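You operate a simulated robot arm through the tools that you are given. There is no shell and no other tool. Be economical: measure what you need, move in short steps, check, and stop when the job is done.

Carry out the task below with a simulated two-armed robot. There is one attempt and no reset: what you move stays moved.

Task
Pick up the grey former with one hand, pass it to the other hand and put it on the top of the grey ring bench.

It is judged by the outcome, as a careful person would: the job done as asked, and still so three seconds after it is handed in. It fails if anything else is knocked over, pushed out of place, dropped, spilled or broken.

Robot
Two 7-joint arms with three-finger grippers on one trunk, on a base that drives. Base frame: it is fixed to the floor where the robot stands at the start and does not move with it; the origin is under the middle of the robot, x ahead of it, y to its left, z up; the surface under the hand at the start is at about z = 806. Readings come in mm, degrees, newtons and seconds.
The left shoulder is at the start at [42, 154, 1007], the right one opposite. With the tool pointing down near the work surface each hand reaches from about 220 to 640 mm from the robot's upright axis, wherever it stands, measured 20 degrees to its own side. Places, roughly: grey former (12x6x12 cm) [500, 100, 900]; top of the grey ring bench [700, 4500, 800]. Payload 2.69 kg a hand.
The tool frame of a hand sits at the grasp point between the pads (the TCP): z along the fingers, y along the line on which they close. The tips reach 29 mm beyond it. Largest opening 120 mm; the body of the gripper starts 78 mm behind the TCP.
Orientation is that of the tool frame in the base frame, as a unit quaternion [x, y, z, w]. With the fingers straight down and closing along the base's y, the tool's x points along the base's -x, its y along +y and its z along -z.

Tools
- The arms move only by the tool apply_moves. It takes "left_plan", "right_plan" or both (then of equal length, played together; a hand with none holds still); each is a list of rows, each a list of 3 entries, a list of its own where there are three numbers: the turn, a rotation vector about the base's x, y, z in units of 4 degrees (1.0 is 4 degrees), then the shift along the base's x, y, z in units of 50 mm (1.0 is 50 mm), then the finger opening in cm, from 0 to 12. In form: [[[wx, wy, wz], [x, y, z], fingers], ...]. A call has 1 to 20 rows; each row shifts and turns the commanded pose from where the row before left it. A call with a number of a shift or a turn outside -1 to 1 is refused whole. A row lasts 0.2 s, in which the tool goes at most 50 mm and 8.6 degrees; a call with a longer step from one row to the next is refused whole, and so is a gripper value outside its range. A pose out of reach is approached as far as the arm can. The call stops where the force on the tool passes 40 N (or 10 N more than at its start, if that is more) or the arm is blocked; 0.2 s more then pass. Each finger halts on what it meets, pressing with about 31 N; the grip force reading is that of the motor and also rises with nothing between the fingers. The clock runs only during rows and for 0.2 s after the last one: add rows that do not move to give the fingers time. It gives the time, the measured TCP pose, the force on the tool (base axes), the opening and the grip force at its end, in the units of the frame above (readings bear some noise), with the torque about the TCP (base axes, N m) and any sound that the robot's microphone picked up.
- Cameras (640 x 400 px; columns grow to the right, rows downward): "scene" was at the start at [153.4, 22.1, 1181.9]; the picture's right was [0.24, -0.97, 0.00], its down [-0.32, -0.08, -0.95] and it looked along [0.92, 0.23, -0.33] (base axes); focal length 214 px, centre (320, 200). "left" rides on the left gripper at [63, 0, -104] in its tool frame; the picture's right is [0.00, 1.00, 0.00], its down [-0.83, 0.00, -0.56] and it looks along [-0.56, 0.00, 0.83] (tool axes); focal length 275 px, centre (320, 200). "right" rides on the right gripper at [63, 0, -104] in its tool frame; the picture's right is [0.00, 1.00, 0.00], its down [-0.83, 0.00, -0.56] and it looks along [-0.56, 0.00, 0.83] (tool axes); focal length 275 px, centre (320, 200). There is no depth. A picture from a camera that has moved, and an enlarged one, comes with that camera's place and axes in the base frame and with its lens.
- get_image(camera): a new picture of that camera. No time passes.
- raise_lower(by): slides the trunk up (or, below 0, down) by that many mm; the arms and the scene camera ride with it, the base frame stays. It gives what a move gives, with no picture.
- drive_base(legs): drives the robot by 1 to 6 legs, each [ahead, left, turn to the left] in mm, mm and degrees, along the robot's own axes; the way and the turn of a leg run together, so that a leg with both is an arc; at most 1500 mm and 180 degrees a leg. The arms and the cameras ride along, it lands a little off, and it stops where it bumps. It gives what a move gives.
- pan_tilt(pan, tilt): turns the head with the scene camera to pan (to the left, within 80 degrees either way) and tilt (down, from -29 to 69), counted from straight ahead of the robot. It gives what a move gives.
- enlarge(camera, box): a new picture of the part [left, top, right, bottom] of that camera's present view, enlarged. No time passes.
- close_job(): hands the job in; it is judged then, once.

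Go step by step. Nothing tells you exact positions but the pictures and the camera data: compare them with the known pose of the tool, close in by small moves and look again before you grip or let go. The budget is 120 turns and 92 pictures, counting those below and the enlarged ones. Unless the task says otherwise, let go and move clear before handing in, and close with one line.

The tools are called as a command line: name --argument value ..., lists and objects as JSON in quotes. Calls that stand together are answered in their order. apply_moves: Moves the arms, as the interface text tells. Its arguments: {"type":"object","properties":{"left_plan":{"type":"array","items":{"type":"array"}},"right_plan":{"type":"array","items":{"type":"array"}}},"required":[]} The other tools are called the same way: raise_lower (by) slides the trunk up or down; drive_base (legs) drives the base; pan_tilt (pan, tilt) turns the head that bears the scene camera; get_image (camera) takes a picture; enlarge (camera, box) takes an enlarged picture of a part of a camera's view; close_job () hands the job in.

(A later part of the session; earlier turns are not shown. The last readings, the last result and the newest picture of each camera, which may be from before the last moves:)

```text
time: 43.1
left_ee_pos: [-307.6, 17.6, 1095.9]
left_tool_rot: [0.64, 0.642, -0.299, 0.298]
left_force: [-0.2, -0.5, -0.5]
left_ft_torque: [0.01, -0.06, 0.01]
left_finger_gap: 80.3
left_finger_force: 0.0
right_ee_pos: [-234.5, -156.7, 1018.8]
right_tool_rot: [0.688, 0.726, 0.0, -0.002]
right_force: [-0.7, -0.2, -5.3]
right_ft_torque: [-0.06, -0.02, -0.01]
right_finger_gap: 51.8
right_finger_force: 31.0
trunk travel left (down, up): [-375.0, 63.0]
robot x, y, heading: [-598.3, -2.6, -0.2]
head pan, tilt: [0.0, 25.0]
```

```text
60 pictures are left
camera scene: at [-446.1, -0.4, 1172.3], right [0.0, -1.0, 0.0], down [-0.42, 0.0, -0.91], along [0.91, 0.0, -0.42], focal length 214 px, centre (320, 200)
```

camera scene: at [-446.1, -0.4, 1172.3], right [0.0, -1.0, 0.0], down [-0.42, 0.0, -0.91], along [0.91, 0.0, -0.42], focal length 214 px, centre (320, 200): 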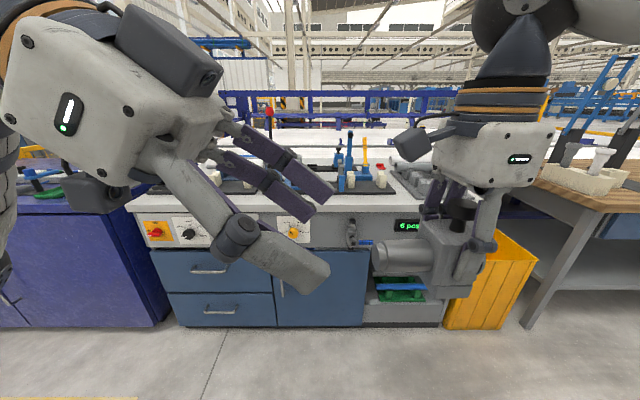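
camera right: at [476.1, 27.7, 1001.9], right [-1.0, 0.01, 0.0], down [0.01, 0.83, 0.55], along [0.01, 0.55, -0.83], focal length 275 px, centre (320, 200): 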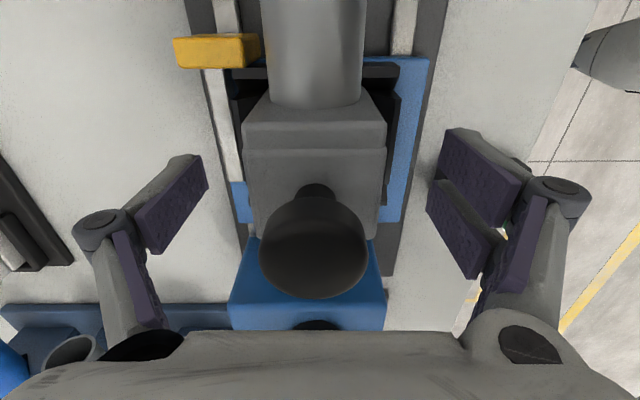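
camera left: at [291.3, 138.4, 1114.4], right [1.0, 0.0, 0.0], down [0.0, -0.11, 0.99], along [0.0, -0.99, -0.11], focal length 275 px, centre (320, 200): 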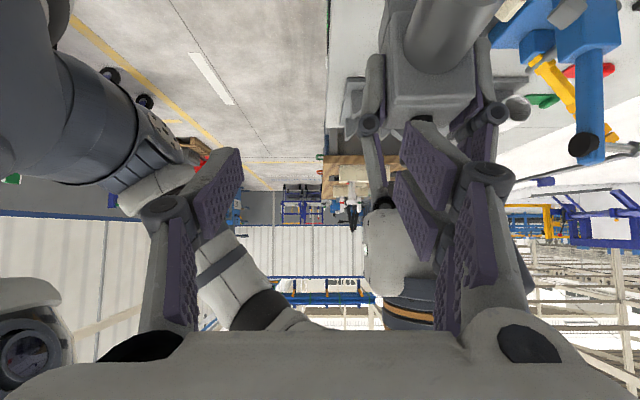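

Free space now. I bring the left hand forward, outward and down to see if the reach problem goes away.

apply_moves --left_plan '[[[0, 0, 0], [0.5, 0.2, -0.2], 8], [[0, 0, 0], [0.5, 0.2, -0.3], 8], [[0, 0, 0], [0.5, 0.3, -0.4], 8], [[0, 0, 0], [0.5, 0.4, -0.4], 8], [[0, 0, 0], [0.4, 0.4, -0.4], 8], [[0, 0, 0], [0.4, 0.4, -0.4], 8], [[0, 0, 0], [0, 0, 0], 8]]'

get_image --camera "scene"

```text
time: 44.7
left_ee_pos: [-311.6, 9.8, 1027.1]
left_tool_rot: [0.639, 0.643, -0.298, 0.298]
left_force: [0.0, -1.0, 0.0]
left_ft_torque: [-0.01, 0.01, 0.0]
left_finger_gap: 80.0
left_finger_force: 0.0
left hand out of reach, approached as far as the arm can: row 1, 2, 3, 4, 5, 6
right_ee_pos: [-233.9, -158.2, 1018.4]
right_tool_rot: [0.688, 0.726, 0.001, -0.002]
right_force: [0.1, -0.7, -5.8]
right_ft_torque: [-0.02, 0.0, -0.01]
right_finger_gap: 51.5
right_finger_force: 31.0
trunk travel left (down, up): [-375.0, 63.0]
robot x, y, heading: [-599.8, 2.1, 0.0]
head pan, tilt: [0.0, 25.0]
```

```text
59 pictures are left
camera scene: at [-445.8, -0.4, 1172.3], right [0.0, -1.0, 0.0], down [-0.42, 0.0, -0.91], along [0.91, 0.0, -0.42], focal length 214 px, centre (320, 200)
```

scene: 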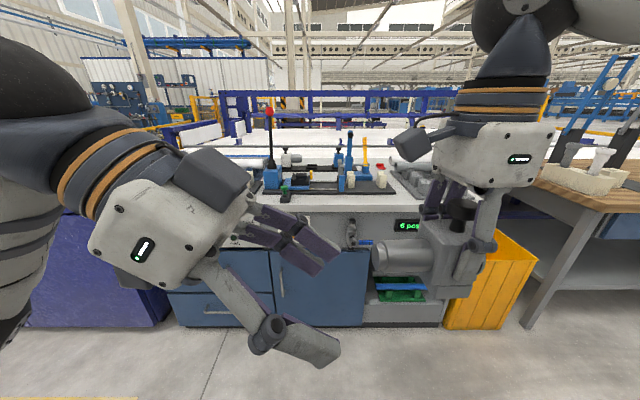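

The left wrist is at a joint limit with this yaw. I turn the left hand back by +45° about z (fingers then point right-forward-down) and test reach; the former will be yawed to match.

apply_moves --left_plan '[[[0, 0, 1], [0, 0.2, 0], 8], [[0, 0, 1], [0, 0.2, 0], 8], [[0, 0, 1], [0, 0.2, 0], 8], [[0, 0, 1], [0, 0.2, 0], 8], [[0, 0, 1], [0, 0.2, 0], 8], [[0, 0, 1], [0.2, 0.2, 0], 8], [[0, 0, 1], [0.2, 0.2, 0], 8], [[0, 0, 1], [0.3, 0.2, 0], 8], [[0, 0, 1], [0.3, 0.2, 0], 8], [[0, 0, 1], [0.4, 0, 0], 8], [[0, 0, 1], [0.4, 0, 0], 8], [[0, 0, 0], [0.4, 0, 0], 8], [[0, 0, 0], [0.4, 0, 0], 8], [[0, 0, 0], [0, 0, 0], 8]]'

get_image --camera "scene"

```text
time: 47.7
left_ee_pos: [-183.1, 100.6, 1024.5]
left_tool_rot: [0.353, 0.835, -0.165, 0.388]
left_force: [-0.7, 0.2, -0.5]
left_ft_torque: [-0.01, 0.03, -0.03]
left_finger_gap: 79.9
left_finger_force: 0.1
right_ee_pos: [-234.0, -157.6, 1017.5]
right_tool_rot: [0.688, 0.726, 0.001, -0.003]
right_force: [-0.7, 0.0, -5.0]
right_ft_torque: [-0.03, 0.0, -0.01]
right_finger_gap: 51.9
right_finger_force: 30.3
trunk travel left (down, up): [-375.0, 63.0]
robot x, y, heading: [-601.5, 0.8, -0.2]
head pan, tilt: [0.0, 25.0]
```

```text
58 pictures are left
camera scene: at [-445.8, -0.4, 1172.3], right [0.0, -1.0, 0.0], down [-0.42, 0.0, -0.91], along [0.91, 0.0, -0.42], focal length 214 px, centre (320, 200)
```

scene: 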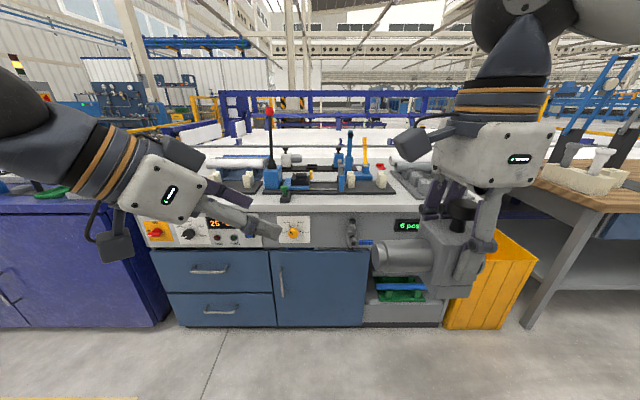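

Left arm now has full control. I retreat it to a pre-grasp point and bring the former with matching yaw (+41°) in front of it.

apply_moves --left_plan '[[[0, 0, 0], [-0.4, 0.2, 0.4], 8], [[0, 0, 0], [-0.4, 0.2, 0.4], 8], [[0, 0, 0], [-0.3, 0, 0.4], 8], [[0, 0, 0], [0, 0, 0], 8], [[0, 0, 0], [0, 0, 0], 8], [[0, 0, 0], [0, 0, 0], 8], [[0, 0, 0], [0, 0, 0], 8], [[0, 0, 0], [0, 0, 0], 8], [[0, 0, 0], [0, 0, 0], 8], [[0, 0, 0], [0, 0, 0], 8], [[0, 0, 0], [0, 0, 0], 8], [[0, 0, 0], [0, 0, 0], 8], [[0, 0, 0], [0, 0, 0], 8], [[0, 0, 0], [0, 0, 0], 8], [[0, 0, 0], [0, 0, 0], 8], [[0, 0, 0], [0, 0, 0], 8]]' --right_plan '[[[0, 0, 0], [0, 0, 0], 4], [[0, 0, 0], [0, 0, 0], 4], [[0, 0, 0], [0, 0, 0], 4], [[0, 0, 0.85], [0.185, 0.247, -0.02], 4], [[0, 0, 0.85], [0.185, 0.247, -0.02], 4], [[0, 0, 0.85], [0.185, 0.247, -0.02], 4], [[0, 0, 0.85], [0.185, 0.247, -0.02], 4], [[0, 0, 0.85], [0.185, 0.247, -0.02], 4], [[0, 0, 0.85], [0.185, 0.247, -0.02], 4], [[0, 0, 0.85], [0.185, 0.247, -0.02], 4], [[0, 0, 0.85], [0.185, 0.247, -0.02], 4], [[0, 0, 0.85], [0.185, 0.247, -0.02], 4], [[0, 0, 0.85], [0.185, 0.247, -0.02], 4], [[0, 0, 0.85], [0.185, 0.247, -0.02], 4], [[0, 0, 0.85], [0.185, 0.247, -0.02], 4], [[0, 0, 0], [0, 0, 0], 4]]'

get_image --camera "scene"

get_image --camera "left"

```text
time: 51.1
left_ee_pos: [-237.4, 122.8, 1084.5]
left_tool_rot: [0.353, 0.835, -0.165, 0.388]
left_force: [-0.1, -0.1, 0.2]
left_ft_torque: [0.02, 0.02, 0.02]
left_finger_gap: 80.2
left_finger_force: 0.0
right_ee_pos: [-125.4, -9.6, 1005.9]
right_tool_rot: [0.391, 0.921, 0.0, -0.002]
right_force: [-0.4, 0.5, -5.4]
right_ft_torque: [0.0, -0.03, 0.0]
right_finger_gap: 51.6
right_finger_force: 31.0
trunk travel left (down, up): [-375.0, 63.0]
robot x, y, heading: [-603.4, 4.4, -0.1]
head pan, tilt: [0.0, 25.0]
```

```text
57 pictures are left
camera scene: at [-445.8, -0.5, 1172.3], right [0.0, -1.0, 0.0], down [-0.42, 0.0, -0.91], along [0.91, 0.0, -0.42], focal length 214 px, centre (320, 200)
```

scene: 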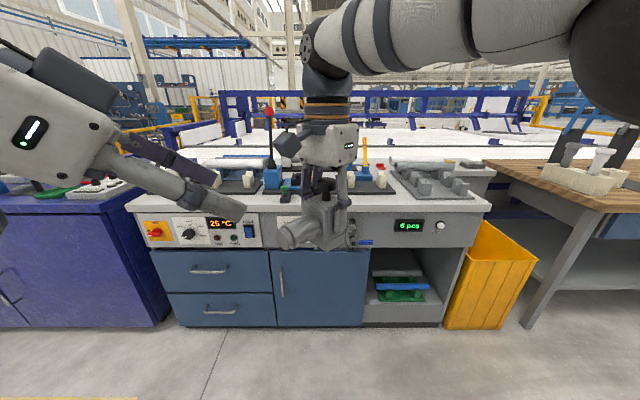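

```text
56 pictures are left
camera left: at [-322.2, 208.5, 1104.2], right [0.72, 0.69, 0.0], down [0.07, -0.08, 0.99], along [0.69, -0.72, -0.11], focal length 275 px, centre (320, 200)
```

left: 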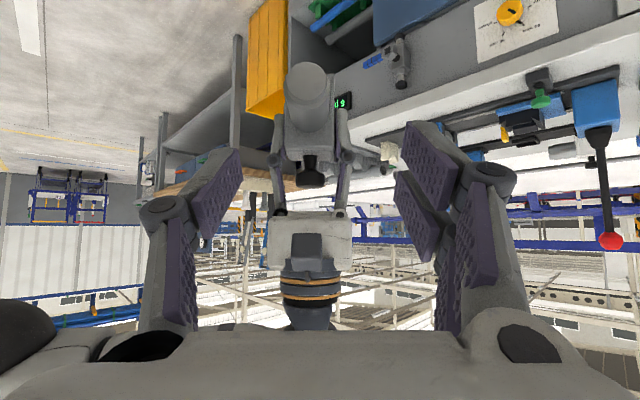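

Measured nose tip matches prediction. I refine the left tilt by 4° and advance most of the way along the fingers.

apply_moves --left_plan '[[[0.72, 0.69, 0], [-0.05, -0.27, 0.15], 7], [[0, 0, 0], [0.224, -0.233, -0.31], 7], [[0, 0, 0], [0.224, -0.233, -0.31], 7], [[0, 0, 0], [0.224, -0.233, -0.31], 7], [[0, 0, 0], [0.224, -0.233, -0.31], 7], [[0, 0, 0], [0, 0, 0], 7]]'

get_image --camera "left"

enlarge --camera "scene" --box '[140, 80, 400, 280]'

```text
time: 52.5
left_ee_pos: [-192.5, 59.4, 1030.3]
left_tool_rot: [0.359, 0.848, -0.152, 0.359]
left_force: [-0.5, 1.1, 0.6]
left_ft_torque: [-0.03, -0.03, -0.01]
left_finger_gap: 69.8
left_finger_force: 0.0
right_ee_pos: [-125.0, -10.2, 1005.4]
right_tool_rot: [0.391, 0.92, -0.001, -0.003]
right_force: [1.1, 0.3, -4.9]
right_ft_torque: [-0.03, -0.04, 0.02]
right_finger_gap: 51.8
right_finger_force: 30.9
trunk travel left (down, up): [-375.0, 63.0]
robot x, y, heading: [-603.6, 2.6, -0.0]
head pan, tilt: [0.0, 25.0]
```

```text
55 pictures are left
camera left: at [-277.0, 145.4, 1057.6], right [0.72, 0.69, 0.0], down [0.12, -0.13, 0.98], along [0.68, -0.71, -0.18], focal length 275 px, centre (320, 200)
```

left: 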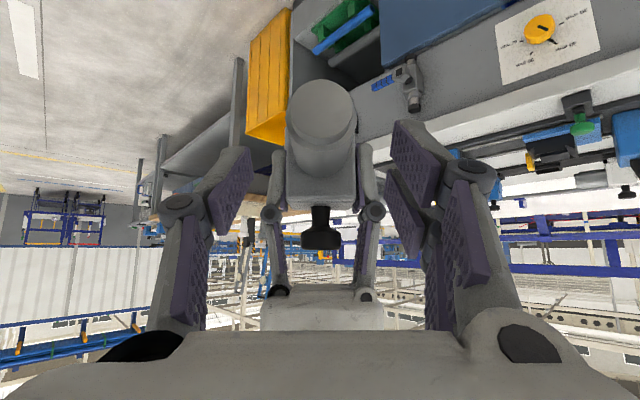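

```text
2.00 times, centred on (270, 180) of scene
camera zoom: at [-445.8, -0.2, 1172.3], right [0.0, -1.0, 0.0], down [-0.42, 0.0, -0.91], along [0.91, 0.0, -0.42], focal length 429 px, centre (420, 240)
```

zoom: 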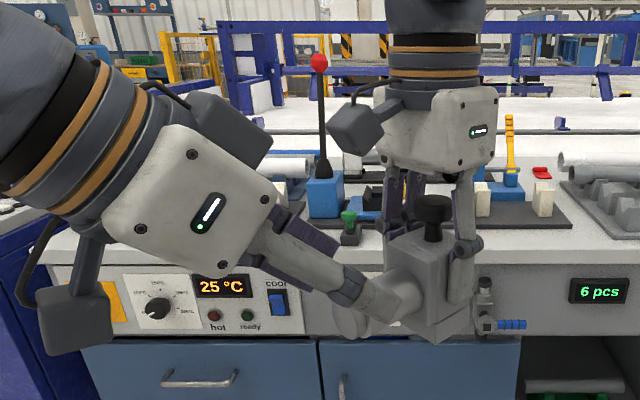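

Alignment looks good. I advance the last ~43 mm.

apply_moves --left_plan '[[[0, 0, 0], [0.135, -0.137, -0.213], 7], [[0, 0, 0], [0.135, -0.137, -0.213], 7], [[0, 0, 0], [0.135, -0.137, -0.213], 7], [[0, 0, 0], [0, 0, 0], 7]]'

get_image --camera "left"

enlarge --camera "scene" --box '[220, 130, 380, 260]'

```text
time: 53.5
left_ee_pos: [-172.3, 38.7, 998.4]
left_tool_rot: [0.358, 0.848, -0.152, 0.359]
left_force: [0.1, 0.0, 0.3]
left_ft_torque: [0.03, -0.04, -0.01]
left_finger_gap: 70.1
left_finger_force: 0.0
right_ee_pos: [-124.9, -9.5, 1006.0]
right_tool_rot: [0.391, 0.92, 0.0, -0.002]
right_force: [-0.3, 0.1, -4.8]
right_ft_torque: [-0.02, 0.02, -0.02]
right_finger_gap: 51.7
right_finger_force: 30.5
trunk travel left (down, up): [-375.0, 63.0]
robot x, y, heading: [-601.9, -2.9, -0.1]
head pan, tilt: [0.0, 25.0]
```

```text
53 pictures are left
camera left: at [-256.6, 123.7, 1026.4], right [0.72, 0.69, 0.0], down [0.12, -0.13, 0.98], along [0.68, -0.71, -0.18], focal length 275 px, centre (320, 200)
```

left: 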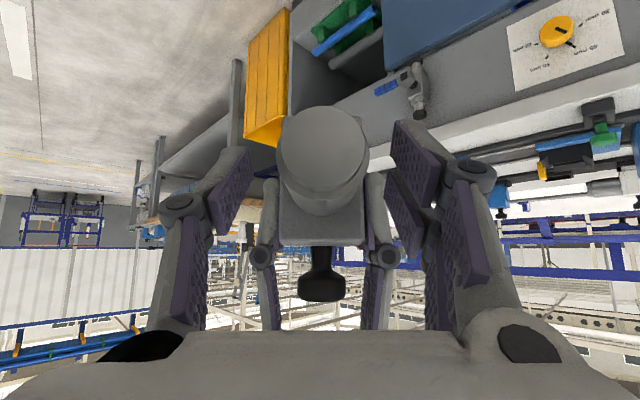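

```text
3.08 times, centred on (300, 195) of scene
camera zoom: at [-445.8, -0.2, 1172.2], right [0.0, -1.0, 0.0], down [-0.42, 0.0, -0.91], along [0.91, 0.0, -0.42], focal length 660 px, centre (382, 215)
```

zoom: 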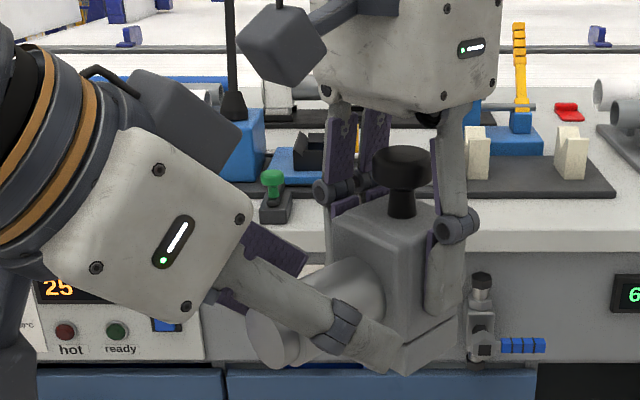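

The nose sits between the left fingers, centred. I close the left hand on it.

apply_moves --left_plan '[[[0, 0, 0], [0, 0, 0], 5.5], [[0, 0, 0], [0, 0, 0], 4.5], [[0, 0, 0], [0, 0, 0], 3.5], [[0, 0, 0], [0, 0, 0], 2.5], [[0, 0, 0], [0, 0, 0], 2.5], [[0, 0, 0], [0, 0, 0], 2.5]]'

get_image --camera "left"

enlarge --camera "scene" --box '[220, 130, 380, 260]'

```text
time: 54.9
left_ee_pos: [-172.0, 39.2, 999.4]
left_tool_rot: [0.358, 0.848, -0.152, 0.359]
left_force: [8.1, 6.2, 0.3]
left_ft_torque: [0.17, -0.01, 0.37]
left_finger_gap: 37.5
left_finger_force: 30.6
right_ee_pos: [-125.7, -10.4, 1005.5]
right_tool_rot: [0.391, 0.92, -0.001, -0.002]
right_force: [-9.1, -5.7, -3.8]
right_ft_torque: [-0.18, 0.15, 0.39]
right_finger_gap: 51.5
right_finger_force: 30.9
trunk travel left (down, up): [-375.0, 63.0]
robot x, y, heading: [-602.7, 1.3, -0.1]
head pan, tilt: [0.0, 25.0]
```

```text
51 pictures are left
camera left: at [-256.3, 124.0, 1026.4], right [0.72, 0.69, 0.0], down [0.12, -0.13, 0.98], along [0.68, -0.71, -0.18], focal length 275 px, centre (320, 200)
```

left: 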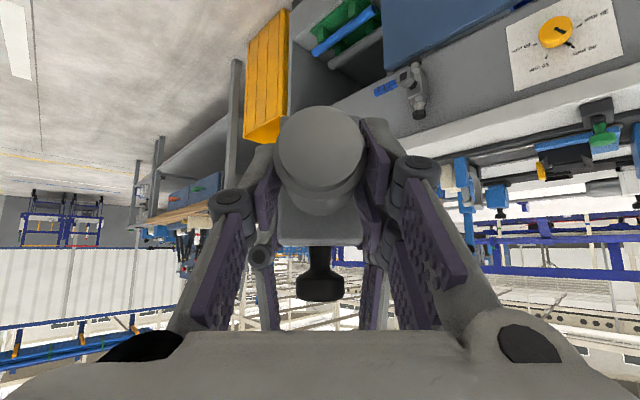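

```text
3.08 times, centred on (300, 195) of scene
camera zoom: at [-445.7, -0.3, 1172.2], right [0.0, -1.0, 0.0], down [-0.42, 0.0, -0.91], along [0.91, 0.0, -0.42], focal length 660 px, centre (382, 215)
```

zoom: 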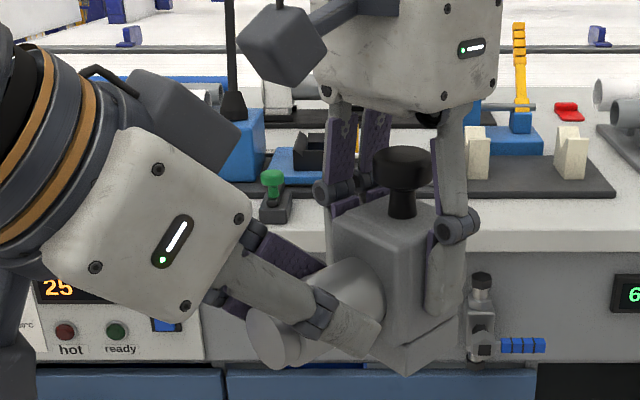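

Gripped at 37.5 mm. There's ~10 N lateral preload; I relieve it by small left shifts before releasing.

apply_moves --left_plan '[[[0, 0, 0], [0.02, 0.02, 0], 2.5], [[0, 0, 0], [0, 0, 0], 2.5], [[0, 0, 0], [0, 0, 0], 2.5]]'

```text
time: 55.7
left_ee_pos: [-172.7, 39.7, 998.1]
left_tool_rot: [0.358, 0.848, -0.152, 0.359]
left_force: [0.8, 3.7, 0.0]
left_ft_torque: [0.03, -0.21, 0.04]
left_finger_gap: 37.4
left_finger_force: 30.8
right_ee_pos: [-125.2, -9.2, 1005.8]
right_tool_rot: [0.392, 0.92, -0.001, -0.001]
right_force: [0.1, -3.2, -5.2]
right_ft_torque: [-0.07, 0.17, 0.03]
right_finger_gap: 51.6
right_finger_force: 30.8
trunk travel left (down, up): [-375.0, 63.0]
robot x, y, heading: [-598.4, 1.7, -0.4]
head pan, tilt: [0.0, 25.0]
```

Preload is small now. I open the right hand just a little and see whether the left holds.

apply_moves --left_plan '[[[0, 0, 0], [0, 0, 0], 2.5], [[0, 0, 0], [0, 0, 0], 2.5], [[0, 0, 0], [0, 0, 0], 2.5]]' --right_plan '[[[0, 0, 0], [0, 0, 0], 5.4], [[0, 0, 0], [0, 0, 0], 5.6], [[0, 0, 0], [0, 0, 0], 5.8]]'

get_image --camera "left"

enlarge --camera "scene" --box '[220, 130, 380, 260]'

```text
time: 56.5
left_ee_pos: [-172.3, 40.4, 998.1]
left_tool_rot: [0.359, 0.848, -0.153, 0.359]
left_force: [0.8, 0.1, 0.0]
left_ft_torque: [0.21, 0.23, 0.05]
left_finger_gap: 37.5
left_finger_force: 30.8
right_ee_pos: [-125.2, -9.7, 1005.8]
right_tool_rot: [0.392, 0.92, -0.001, -0.002]
right_force: [0.3, -0.2, 0.6]
right_ft_torque: [-0.01, -0.02, -0.02]
right_finger_gap: 58.0
right_finger_force: 0.0
trunk travel left (down, up): [-375.0, 63.0]
robot x, y, heading: [-605.2, -1.5, 0.1]
head pan, tilt: [0.0, 25.0]
```

```text
49 pictures are left
camera left: at [-255.2, 124.7, 1026.3], right [0.72, 0.69, 0.0], down [0.12, -0.13, 0.98], along [0.68, -0.71, -0.18], focal length 275 px, centre (320, 200)
```

left: 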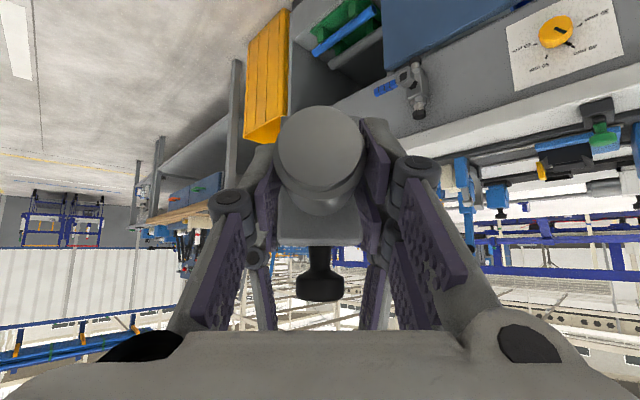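

```text
3.08 times, centred on (300, 195) of scene
camera zoom: at [-445.7, -0.3, 1172.2], right [0.0, -1.0, 0.0], down [-0.42, 0.0, -0.91], along [0.91, 0.0, -0.42], focal length 660 px, centre (382, 215)
```

zoom: 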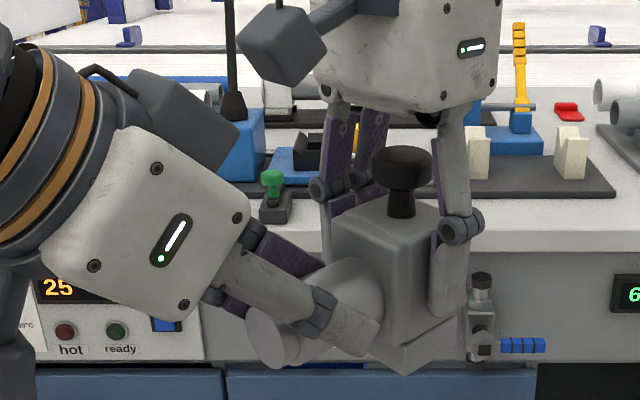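

No droop. I open the right hand fully and lift it straight up clear of the knob.

apply_moves --left_plan '[[[0, 0, 0], [0, 0, 0], 2.5], [[0, 0, 0], [0, 0, 0], 2.5], [[0, 0, 0], [0, 0, 0], 2.5], [[0, 0, 0], [0, 0, 0], 2.5], [[0, 0, 0], [0, 0, 0], 2.5], [[0, 0, 0], [0, 0, 0], 2.5], [[0, 0, 0], [0, 0, 0], 2.5]]' --right_plan '[[[0, 0, 0], [0, 0, 0], 8], [[0, 0, 0], [0.05, -0.05, 0.3], 8], [[0, 0, 0], [0.05, -0.05, 0.4], 8], [[0, 0, 0], [0.05, -0.05, 0.4], 8], [[0, 0, 0], [0.1, -0.2, 0.4], 8], [[0, 0, 0], [0.1, -0.5, 0.2], 8], [[0, 0, 0], [0, -0.8, 0], 8]]'

get_image --camera "scene"

```text
time: 58.1
left_ee_pos: [-171.6, 38.9, 997.2]
left_tool_rot: [0.358, 0.849, -0.151, 0.359]
left_force: [0.9, 0.9, -1.0]
left_ft_torque: [0.27, 0.2, 0.04]
left_finger_gap: 37.6
left_finger_force: 31.0
right_ee_pos: [-110.5, -86.2, 1078.7]
right_tool_rot: [0.391, 0.92, 0.0, -0.002]
right_force: [0.9, -0.6, -0.7]
right_ft_torque: [0.0, -0.02, 0.03]
right_finger_gap: 79.8
right_finger_force: 0.0
right hand out of reach, approached as far as the arm can: row 5
trunk travel left (down, up): [-375.0, 63.0]
robot x, y, heading: [-602.7, -1.1, -0.1]
head pan, tilt: [0.0, 25.0]
```

```text
47 pictures are left
camera scene: at [-446.0, -0.9, 1172.3], right [0.0, -1.0, 0.0], down [-0.42, 0.0, -0.91], along [0.91, 0.0, -0.42], focal length 214 px, centre (320, 200)
```

scene: 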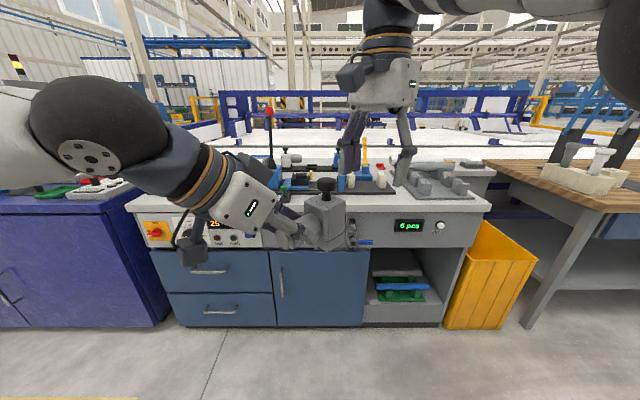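

The left hand holds the former level on its own. I turn the robot left by 90° to look toward the destination.

apply_moves --right_plan '[[[0, 0, 0], [-0.5, -0.8, -0.2], 8], [[0, 0, 0], [-0.5, -0.8, -0.2], 8], [[0, 0, 0], [-0.5, -0.5, 0], 8]]'

drive_base --legs '[[0, 0, 90]]'

pan_tilt --pan -15 --tilt 8

get_image --camera "scene"

```text
time: 58.9
left_ee_pos: [-172.6, 38.7, 998.1]
left_tool_rot: [0.359, 0.848, -0.152, 0.359]
left_force: [0.3, 0.6, -0.9]
left_ft_torque: [0.25, 0.17, -0.01]
left_finger_gap: 37.4
left_finger_force: 31.1
right_ee_pos: [-188.2, -192.2, 1058.7]
right_tool_rot: [0.392, 0.92, 0.001, 0.0]
right_force: [-0.2, -0.7, 0.7]
right_ft_torque: [0.05, -0.02, -0.01]
right_finger_gap: 80.1
right_finger_force: 0.0
trunk travel left (down, up): [-375.0, 63.0]
robot x, y, heading: [-601.8, 4.6, -0.2]
head pan, tilt: [0.0, 25.0]
```

```text
time: 63.1
left_ee_pos: [-633.5, 431.2, 999.5]
left_tool_rot: [-0.338, 0.857, 0.143, 0.363]
left_force: [0.4, 0.4, 0.3]
left_ft_torque: [-0.19, 0.22, 0.0]
left_finger_gap: 37.8
left_finger_force: 30.5
right_ee_pos: [-402.1, 410.7, 1059.5]
right_tool_rot: [-0.366, 0.93, -0.001, -0.001]
right_force: [0.2, 0.6, 0.5]
right_ft_torque: [-0.01, -0.01, -0.01]
right_finger_gap: 80.1
right_finger_force: 0.2
trunk travel left (down, up): [-375.0, 63.0]
robot x, y, heading: [-601.8, 2.5, 88.8]
head pan, tilt: [0.0, 25.0]
```

```text
time: 63.9
left_ee_pos: [-633.6, 430.9, 997.9]
left_tool_rot: [-0.339, 0.857, 0.143, 0.362]
left_force: [0.0, -0.2, -0.5]
left_ft_torque: [-0.19, 0.24, 0.0]
left_finger_gap: 37.7
left_finger_force: 30.7
right_ee_pos: [-402.2, 412.5, 1059.0]
right_tool_rot: [-0.367, 0.93, -0.001, -0.001]
right_force: [0.6, 0.8, 0.0]
right_ft_torque: [0.03, 0.01, -0.01]
right_finger_gap: 80.1
right_finger_force: 0.1
trunk travel left (down, up): [-375.0, 63.0]
robot x, y, heading: [-598.0, 1.3, 89.2]
head pan, tilt: [-15.0, 8.0]
```

```text
46 pictures are left
camera scene: at [-575.2, 153.1, 1199.8], right [0.96, -0.28, 0.0], down [-0.04, -0.13, -0.99], along [0.27, 0.95, -0.14], focal length 214 px, centre (320, 200)
```

scene: 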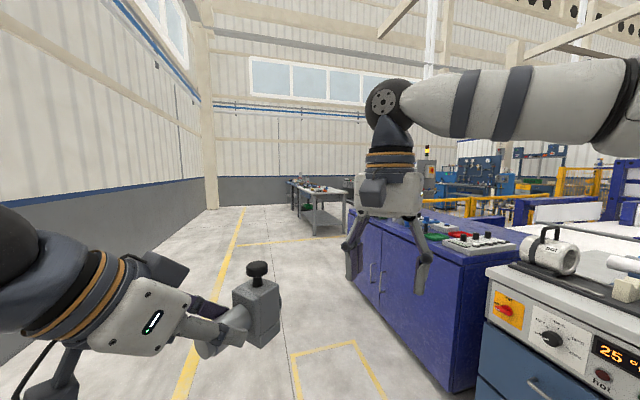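

The grey table ahead at px (320,190) matches the destination. I zoom in.

enlarge --camera "scene" --box '[270, 160, 370, 240]'

```text
5.00 times, centred on (320, 200) of scene
camera zoom: at [-575.2, 153.1, 1199.8], right [0.96, -0.28, 0.0], down [-0.04, -0.13, -0.99], along [0.27, 0.95, -0.14], focal length 1072 px, centre (320, 200)
```

zoom: 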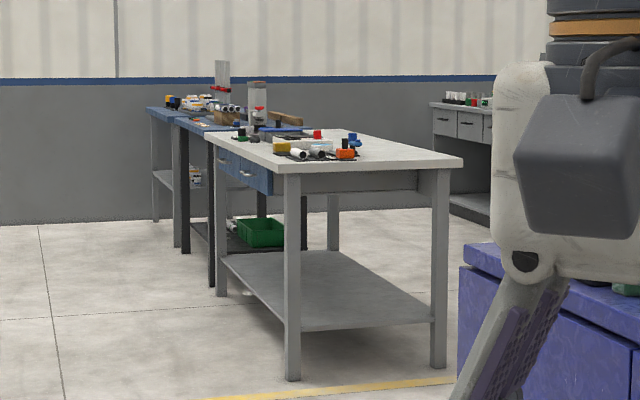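

The grey bench spans roughly x 300–940, y 3600–5090. I drive ahead along y in clear floor.

drive_base --legs '[[1500, 0, 0], [1300, 0, 0]]'

pan_tilt --pan -35 --tilt 15

get_image --camera "scene"

```text
time: 77.1
left_ee_pos: [-586.2, 3156.0, 999.3]
left_tool_rot: [-0.337, 0.857, 0.143, 0.364]
left_force: [-0.5, -0.3, 0.2]
left_ft_torque: [-0.17, 0.22, 0.02]
left_finger_gap: 37.6
left_finger_force: 31.0
right_ee_pos: [-358.3, 3133.4, 1058.0]
right_tool_rot: [-0.363, 0.932, -0.002, -0.002]
right_force: [0.1, 0.5, 0.0]
right_ft_torque: [-0.02, -0.02, 0.03]
right_finger_gap: 80.0
right_finger_force: 0.1
trunk travel left (down, up): [-375.0, 63.0]
robot x, y, heading: [-558.8, 2723.3, 88.8]
head pan, tilt: [-15.0, 8.0]
```

```text
time: 78.0
left_ee_pos: [-587.8, 3153.7, 997.8]
left_tool_rot: [-0.336, 0.857, 0.142, 0.363]
left_force: [-0.1, 0.0, 0.5]
left_ft_torque: [-0.17, 0.23, 0.01]
left_finger_gap: 37.8
left_finger_force: 30.9
right_ee_pos: [-357.3, 3133.4, 1058.9]
right_tool_rot: [-0.364, 0.931, -0.001, -0.001]
right_force: [-0.4, -0.1, -0.2]
right_ft_torque: [0.0, -0.03, -0.04]
right_finger_gap: 80.2
right_finger_force: 0.1
trunk travel left (down, up): [-375.0, 63.0]
robot x, y, heading: [-557.1, 2725.2, 88.5]
head pan, tilt: [-35.0, 15.0]
```

```text
44 pictures are left
camera scene: at [-501.9, 2862.9, 1188.5], right [0.81, -0.59, 0.0], down [-0.15, -0.21, -0.97], along [0.57, 0.78, -0.26], focal length 214 px, centre (320, 200)
```

scene: 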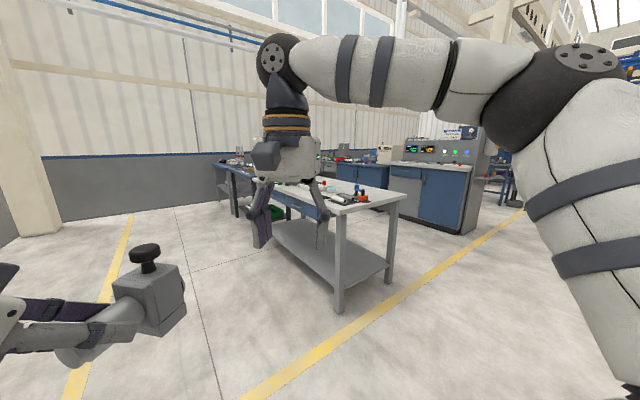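

Held steady. I go ahead another 1000 mm and turn right to face the bench's long side.

drive_base --legs '[[1050, 0, 0], [0, 0, -88.5]]'

pan_tilt --pan 0 --tilt 20

get_image --camera "scene"

```text
time: 87.3
left_ee_pos: [-85.6, 3822.5, 997.8]
left_tool_rot: [0.376, 0.841, -0.16, 0.355]
left_force: [-0.8, -0.3, 0.1]
left_ft_torque: [0.21, 0.22, 0.01]
left_finger_gap: 37.5
left_finger_force: 31.1
right_ee_pos: [-110.4, 3593.2, 1058.9]
right_tool_rot: [0.409, 0.913, 0.0, -0.002]
right_force: [0.3, 0.4, -0.3]
right_ft_torque: [-0.03, 0.02, -0.01]
right_finger_gap: 79.9
right_finger_force: 0.1
trunk travel left (down, up): [-375.0, 63.0]
robot x, y, heading: [-517.9, 3802.0, -2.4]
head pan, tilt: [-35.0, 15.0]
```

```text
time: 88.3
left_ee_pos: [-85.2, 3822.9, 997.7]
left_tool_rot: [0.376, 0.84, -0.161, 0.356]
left_force: [0.4, 0.1, 0.6]
left_ft_torque: [0.22, 0.23, 0.04]
left_finger_gap: 37.7
left_finger_force: 31.1
right_ee_pos: [-110.4, 3592.5, 1058.5]
right_tool_rot: [0.409, 0.913, 0.0, -0.003]
right_force: [-0.5, 0.3, 0.1]
right_ft_torque: [-0.01, -0.02, -0.02]
right_finger_gap: 79.9
right_finger_force: 0.1
trunk travel left (down, up): [-375.0, 63.0]
robot x, y, heading: [-515.1, 3796.0, -2.4]
head pan, tilt: [0.0, 20.0]
```

```text
43 pictures are left
camera scene: at [-360.1, 3793.5, 1180.3], right [-0.04, -1.0, 0.0], down [-0.34, 0.01, -0.94], along [0.94, -0.04, -0.34], focal length 214 px, centre (320, 200)
```

scene: 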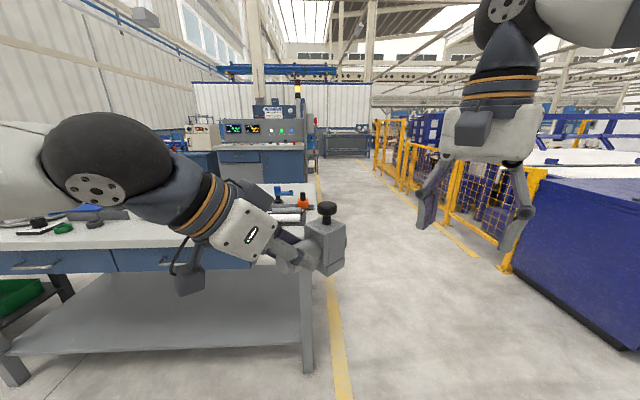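

The bench lies ahead-left; its right end is near y≈3790. I slide left by 550 mm and look at the top.

drive_base --legs '[[0, 550, 2]]'

get_image --camera "scene"

get_image --camera "right"

```text
time: 93.0
left_ee_pos: [-72.5, 4391.8, 998.2]
left_tool_rot: [0.361, 0.847, -0.153, 0.358]
left_force: [0.3, 0.7, -0.2]
left_ft_torque: [0.22, 0.22, 0.0]
left_finger_gap: 37.7
left_finger_force: 31.1
right_ee_pos: [-89.7, 4161.2, 1059.0]
right_tool_rot: [0.395, 0.919, 0.0, -0.002]
right_force: [-0.3, 0.4, 0.4]
right_ft_torque: [0.02, 0.01, -0.01]
right_finger_gap: 80.3
right_finger_force: 0.1
trunk travel left (down, up): [-375.0, 63.0]
robot x, y, heading: [-500.4, 4358.8, -0.7]
head pan, tilt: [0.0, 20.0]
```

```text
42 pictures are left
camera scene: at [-346.1, 4353.5, 1180.3], right [-0.01, -1.0, 0.0], down [-0.34, 0.0, -0.94], along [0.94, -0.01, -0.34], focal length 214 px, centre (320, 200)
```

scene: 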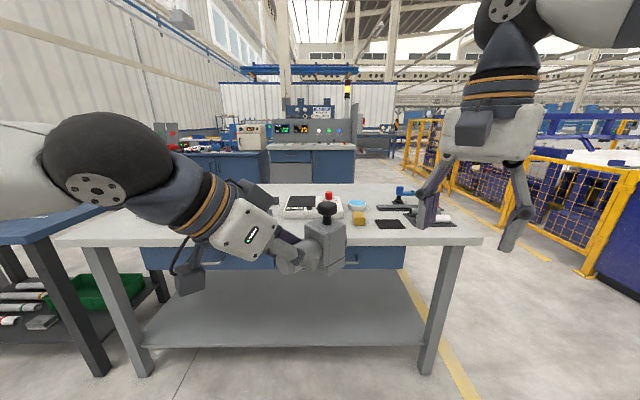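

```text
41 pictures are left
camera right: at [-134.6, 4206.6, 1163.5], right [0.72, 0.69, 0.0], down [0.58, -0.6, 0.55], along [0.38, -0.4, -0.83], focal length 275 px, centre (320, 200)
```

right: 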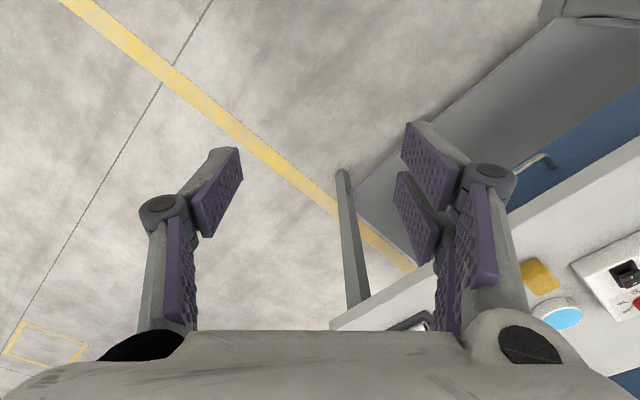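

The front strip near the bench's edge looks free, but my arm hides the left part. I slide left another 250 mm to view the middle.

drive_base --legs '[[0, 250, 0.7]]'

get_image --camera "scene"

```text
time: 95.6
left_ee_pos: [-73.2, 4648.9, 997.9]
left_tool_rot: [0.357, 0.849, -0.152, 0.359]
left_force: [-0.6, 0.4, 0.4]
left_ft_torque: [0.21, 0.21, -0.02]
left_finger_gap: 37.7
left_finger_force: 30.2
right_ee_pos: [-87.1, 4418.9, 1058.8]
right_tool_rot: [0.39, 0.921, -0.001, -0.002]
right_force: [0.2, -0.1, 0.3]
right_ft_torque: [-0.03, -0.02, 0.0]
right_finger_gap: 80.1
right_finger_force: 0.0
trunk travel left (down, up): [-375.0, 63.0]
robot x, y, heading: [-501.2, 4607.9, 0.2]
head pan, tilt: [0.0, 20.0]
```

```text
40 pictures are left
camera scene: at [-345.2, 4608.8, 1180.3], right [0.0, -1.0, 0.0], down [-0.34, 0.0, -0.94], along [0.94, 0.0, -0.34], focal length 214 px, centre (320, 200)
```

scene: 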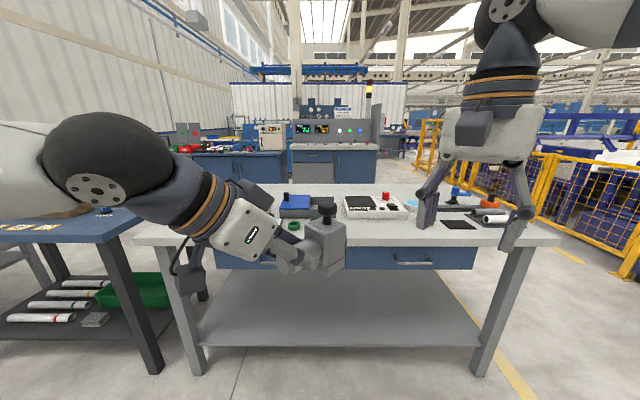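

enlarge --camera "scene" --box '[260, 170, 540, 280]'

```text
2.29 times, centred on (400, 225) of scene
camera zoom: at [-345.2, 4608.8, 1180.3], right [0.0, -1.0, 0.0], down [-0.34, 0.0, -0.94], along [0.94, 0.0, -0.34], focal length 490 px, centre (137, 143)
```

zoom: 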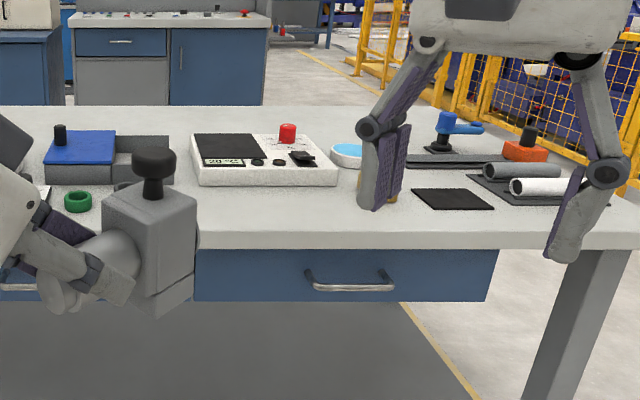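

The bench top has a clear strip around x 300–477, y 4250–4500 in front of the white device. I drive right then ahead to bring the former above it.

drive_base --legs '[[0, -210, 0], [380, 0, 0]]'

pan_tilt --pan 0 --tilt 40

get_image --camera "scene"

get_image --camera "left"

```text
time: 99.9
left_ee_pos: [312.2, 4430.6, 997.3]
left_tool_rot: [0.36, 0.848, -0.153, 0.358]
left_force: [0.7, 0.2, -0.2]
left_ft_torque: [0.24, 0.24, -0.02]
left_finger_gap: 37.6
left_finger_force: 31.8
right_ee_pos: [296.2, 4200.6, 1058.0]
right_tool_rot: [0.392, 0.92, -0.001, -0.002]
right_force: [0.9, -0.6, 0.5]
right_ft_torque: [0.03, 0.01, -0.06]
right_finger_gap: 79.9
right_finger_force: 0.2
trunk travel left (down, up): [-375.0, 63.0]
robot x, y, heading: [-116.4, 4395.1, -0.3]
head pan, tilt: [0.0, 20.0]
```

```text
time: 100.7
left_ee_pos: [312.9, 4430.7, 998.5]
left_tool_rot: [0.36, 0.848, -0.153, 0.358]
left_force: [0.3, -0.4, 0.3]
left_ft_torque: [0.25, 0.25, -0.03]
left_finger_gap: 37.4
left_finger_force: 30.6
right_ee_pos: [296.1, 4202.2, 1058.0]
right_tool_rot: [0.392, 0.92, -0.001, -0.001]
right_force: [1.3, 0.2, -0.3]
right_ft_torque: [0.03, -0.01, 0.01]
right_finger_gap: 80.1
right_finger_force: 0.0
trunk travel left (down, up): [-375.0, 63.0]
robot x, y, heading: [-116.6, 4392.0, -0.4]
head pan, tilt: [0.0, 40.0]
```

```text
38 pictures are left
camera scene: at [30.6, 4392.2, 1149.0], right [0.0, -1.0, 0.0], down [-0.64, 0.0, -0.77], along [0.77, 0.0, -0.64], focal length 214 px, centre (320, 200)
```

scene: 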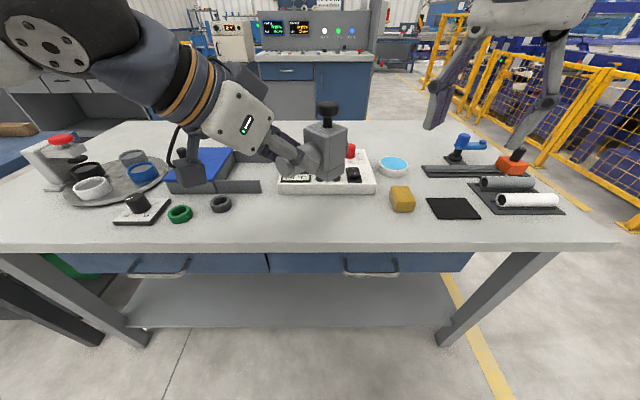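

```text
37 pictures are left
camera left: at [228.2, 4517.0, 1026.0], right [0.72, 0.69, 0.0], down [0.12, -0.13, 0.98], along [0.68, -0.71, -0.18], focal length 275 px, centre (320, 200)
```

left: 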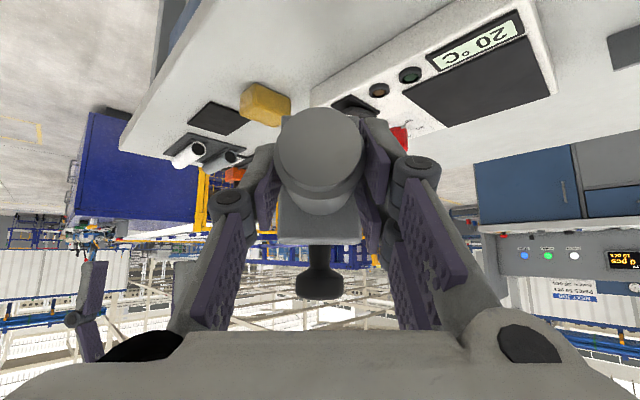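

Clear spot confirmed ahead of the white device, and rings are well to the left. I shift the left hand 25 mm forward and lower the trunk 100 mm.

apply_moves --left_plan '[[[0, 0, 0], [0.25, 0, 0], 2.5], [[0, 0, 0], [0.25, 0, 0], 2.5], [[0, 0, 0], [0, 0, 0], 2.5]]'

raise_lower --by -100

get_image --camera "scene"

get_image --camera "left"

```text
time: 101.5
left_ee_pos: [337.0, 4432.1, 997.1]
left_tool_rot: [0.36, 0.848, -0.152, 0.358]
left_force: [0.0, -0.4, -0.2]
left_ft_torque: [0.23, 0.22, 0.0]
left_finger_gap: 37.6
left_finger_force: 30.9
right_ee_pos: [296.4, 4199.9, 1057.8]
right_tool_rot: [0.392, 0.92, 0.0, -0.002]
right_force: [-0.5, -0.1, 0.0]
right_ft_torque: [-0.01, 0.01, 0.0]
right_finger_gap: 80.0
right_finger_force: 0.1
trunk travel left (down, up): [-375.0, 63.0]
robot x, y, heading: [-116.0, 4394.7, -0.3]
head pan, tilt: [0.0, 40.0]
```

```text
time: 102.9
left_ee_pos: [336.3, 4432.0, 898.6]
left_tool_rot: [0.36, 0.847, -0.153, 0.359]
left_force: [-0.5, 0.4, -0.2]
left_ft_torque: [0.2, 0.24, -0.01]
left_finger_gap: 37.5
left_finger_force: 31.3
right_ee_pos: [294.9, 4200.7, 958.6]
right_tool_rot: [0.392, 0.92, -0.001, -0.001]
right_force: [0.0, -0.4, -0.2]
right_ft_torque: [0.02, -0.04, 0.04]
right_finger_gap: 80.3
right_finger_force: 0.0
trunk travel left (down, up): [-275.0, 163.0]
robot x, y, heading: [-116.6, 4394.7, -0.2]
head pan, tilt: [0.0, 40.0]
```

```text
36 pictures are left
camera scene: at [66.0, 4392.1, 1040.3], right [0.0, -1.0, 0.0], down [-0.64, 0.0, -0.77], along [0.77, 0.0, -0.64], focal length 214 px, centre (320, 200)
```

scene: 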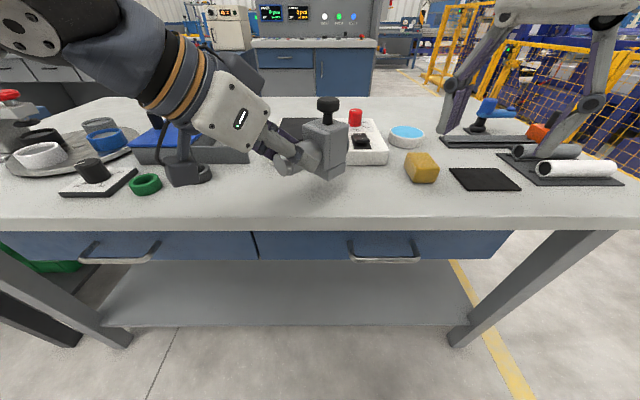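

```text
35 pictures are left
camera left: at [252.9, 4517.1, 926.3], right [0.72, 0.69, 0.0], down [0.12, -0.13, 0.98], along [0.68, -0.71, -0.18], focal length 275 px, centre (320, 200)
```

left: 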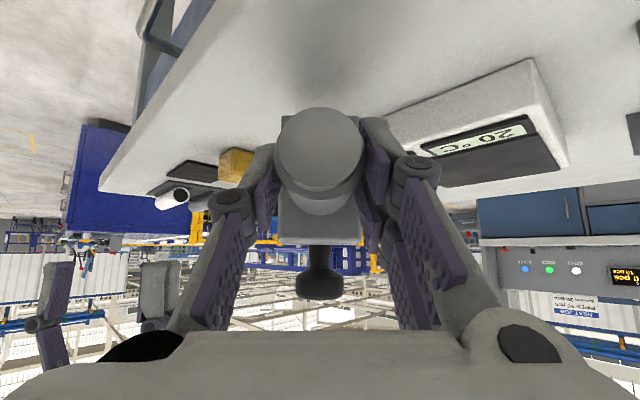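

The former is about 40 mm above the top. I enlarge to check level and clearance.

enlarge --camera "scene" --box '[240, 80, 400, 230]'

```text
2.67 times, centred on (320, 155) of scene
camera zoom: at [66.0, 4392.1, 1040.3], right [0.0, -1.0, 0.0], down [-0.64, 0.0, -0.77], along [0.77, 0.0, -0.64], focal length 572 px, centre (320, 320)
```

zoom: 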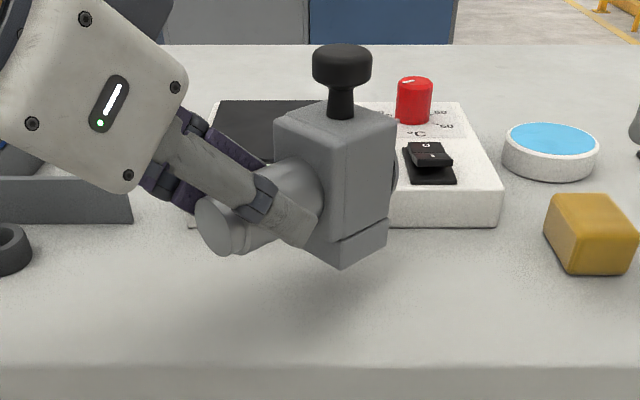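

Level and ~35 mm above. I lower 25 mm then go in fine steps while watching force.

apply_moves --left_plan '[[[0, 0, 0], [0, 0, -0.15], 2.5], [[0, 0, 0], [0, 0, -0.15], 2.5], [[0, 0, 0], [0, 0, -0.1], 2.5], [[0, 0, 0], [0, 0, -0.1], 2.5], [[0, 0, 0], [0, 0, 0], 2.5]]'

enlarge --camera "scene" --box '[240, 80, 400, 230]'

```text
time: 104.1
left_ee_pos: [334.9, 4432.8, 873.5]
left_tool_rot: [0.359, 0.848, -0.152, 0.358]
left_force: [0.3, 0.6, 0.3]
left_ft_torque: [0.27, 0.23, -0.01]
left_finger_gap: 37.6
left_finger_force: 31.1
right_ee_pos: [294.9, 4200.8, 957.4]
right_tool_rot: [0.393, 0.92, 0.0, -0.002]
right_force: [0.2, -0.2, 0.1]
right_ft_torque: [0.01, -0.01, -0.01]
right_finger_gap: 80.2
right_finger_force: 0.1
trunk travel left (down, up): [-275.0, 163.0]
robot x, y, heading: [-116.8, 4390.6, -0.0]
head pan, tilt: [0.0, 40.0]
```

```text
2.67 times, centred on (320, 155) of scene
camera zoom: at [66.2, 4392.0, 1040.3], right [0.0, -1.0, 0.0], down [-0.64, 0.0, -0.77], along [0.77, 0.0, -0.64], focal length 572 px, centre (320, 320)
```

zoom: 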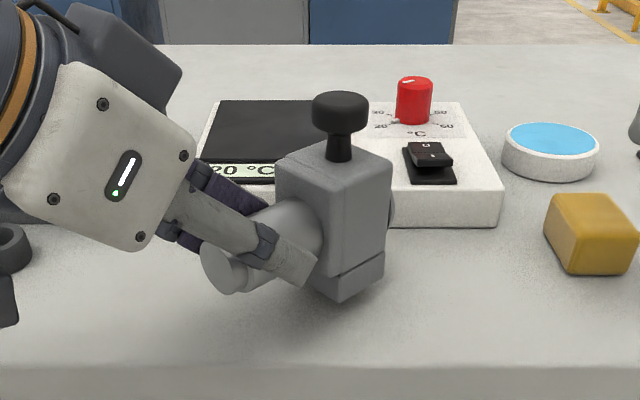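

Continuing down in 2 mm steps.

apply_moves --left_plan '[[[0, 0, 0], [0, 0, -0.05], 2.5], [[0, 0, 0], [0, 0, -0.04], 2.5], [[0, 0, 0], [0, 0, -0.04], 2.5], [[0, 0, 0], [0, 0, 0], 2.5]]'

enlarge --camera "scene" --box '[270, 130, 370, 210]'

```text
time: 105.1
left_ee_pos: [336.9, 4431.1, 866.5]
left_tool_rot: [0.359, 0.848, -0.153, 0.358]
left_force: [-0.4, -0.4, 0.3]
left_ft_torque: [0.24, 0.27, 0.03]
left_finger_gap: 37.6
left_finger_force: 30.9
right_ee_pos: [296.8, 4200.4, 957.9]
right_tool_rot: [0.392, 0.92, 0.0, -0.002]
right_force: [0.3, 0.2, 0.1]
right_ft_torque: [-0.02, 0.0, 0.01]
right_finger_gap: 79.8
right_finger_force: 0.1
trunk travel left (down, up): [-275.0, 163.0]
robot x, y, heading: [-118.8, 4393.2, -0.4]
head pan, tilt: [0.0, 40.0]
```

```text
5.00 times, centred on (320, 170) of scene
camera zoom: at [66.2, 4392.1, 1040.3], right [0.0, -1.0, 0.0], down [-0.64, 0.0, -0.77], along [0.77, 0.0, -0.64], focal length 1072 px, centre (320, 350)
```

zoom: 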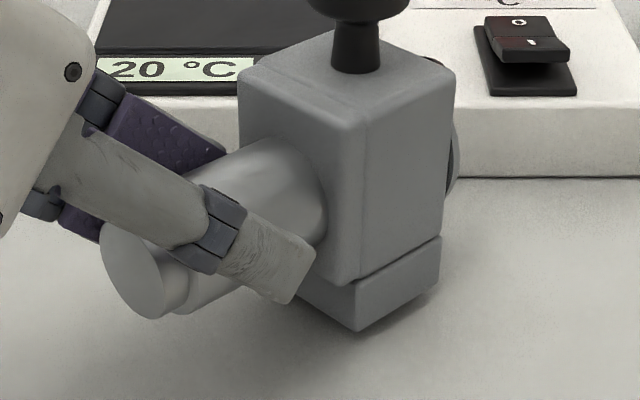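

Very close now; a few more fine steps until contact shows.

apply_moves --left_plan '[[[0, 0, 0], [0, 0, -0.03], 2.5], [[0, 0, 0], [0, 0, -0.03], 2.5], [[0, 0, 0], [0, 0, 0], 2.5]]'

```text
time: 105.9
left_ee_pos: [337.1, 4431.3, 863.0]
left_tool_rot: [0.36, 0.848, -0.152, 0.358]
left_force: [0.9, -0.5, 0.0]
left_ft_torque: [0.24, 0.24, -0.05]
left_finger_gap: 37.7
left_finger_force: 30.9
right_ee_pos: [296.7, 4200.3, 959.1]
right_tool_rot: [0.393, 0.92, 0.0, -0.002]
right_force: [0.2, 0.1, -0.1]
right_ft_torque: [0.0, -0.01, -0.01]
right_finger_gap: 79.9
right_finger_force: 0.1
trunk travel left (down, up): [-275.0, 163.0]
robot x, y, heading: [-116.4, 4393.1, -0.2]
head pan, tilt: [0.0, 40.0]
```

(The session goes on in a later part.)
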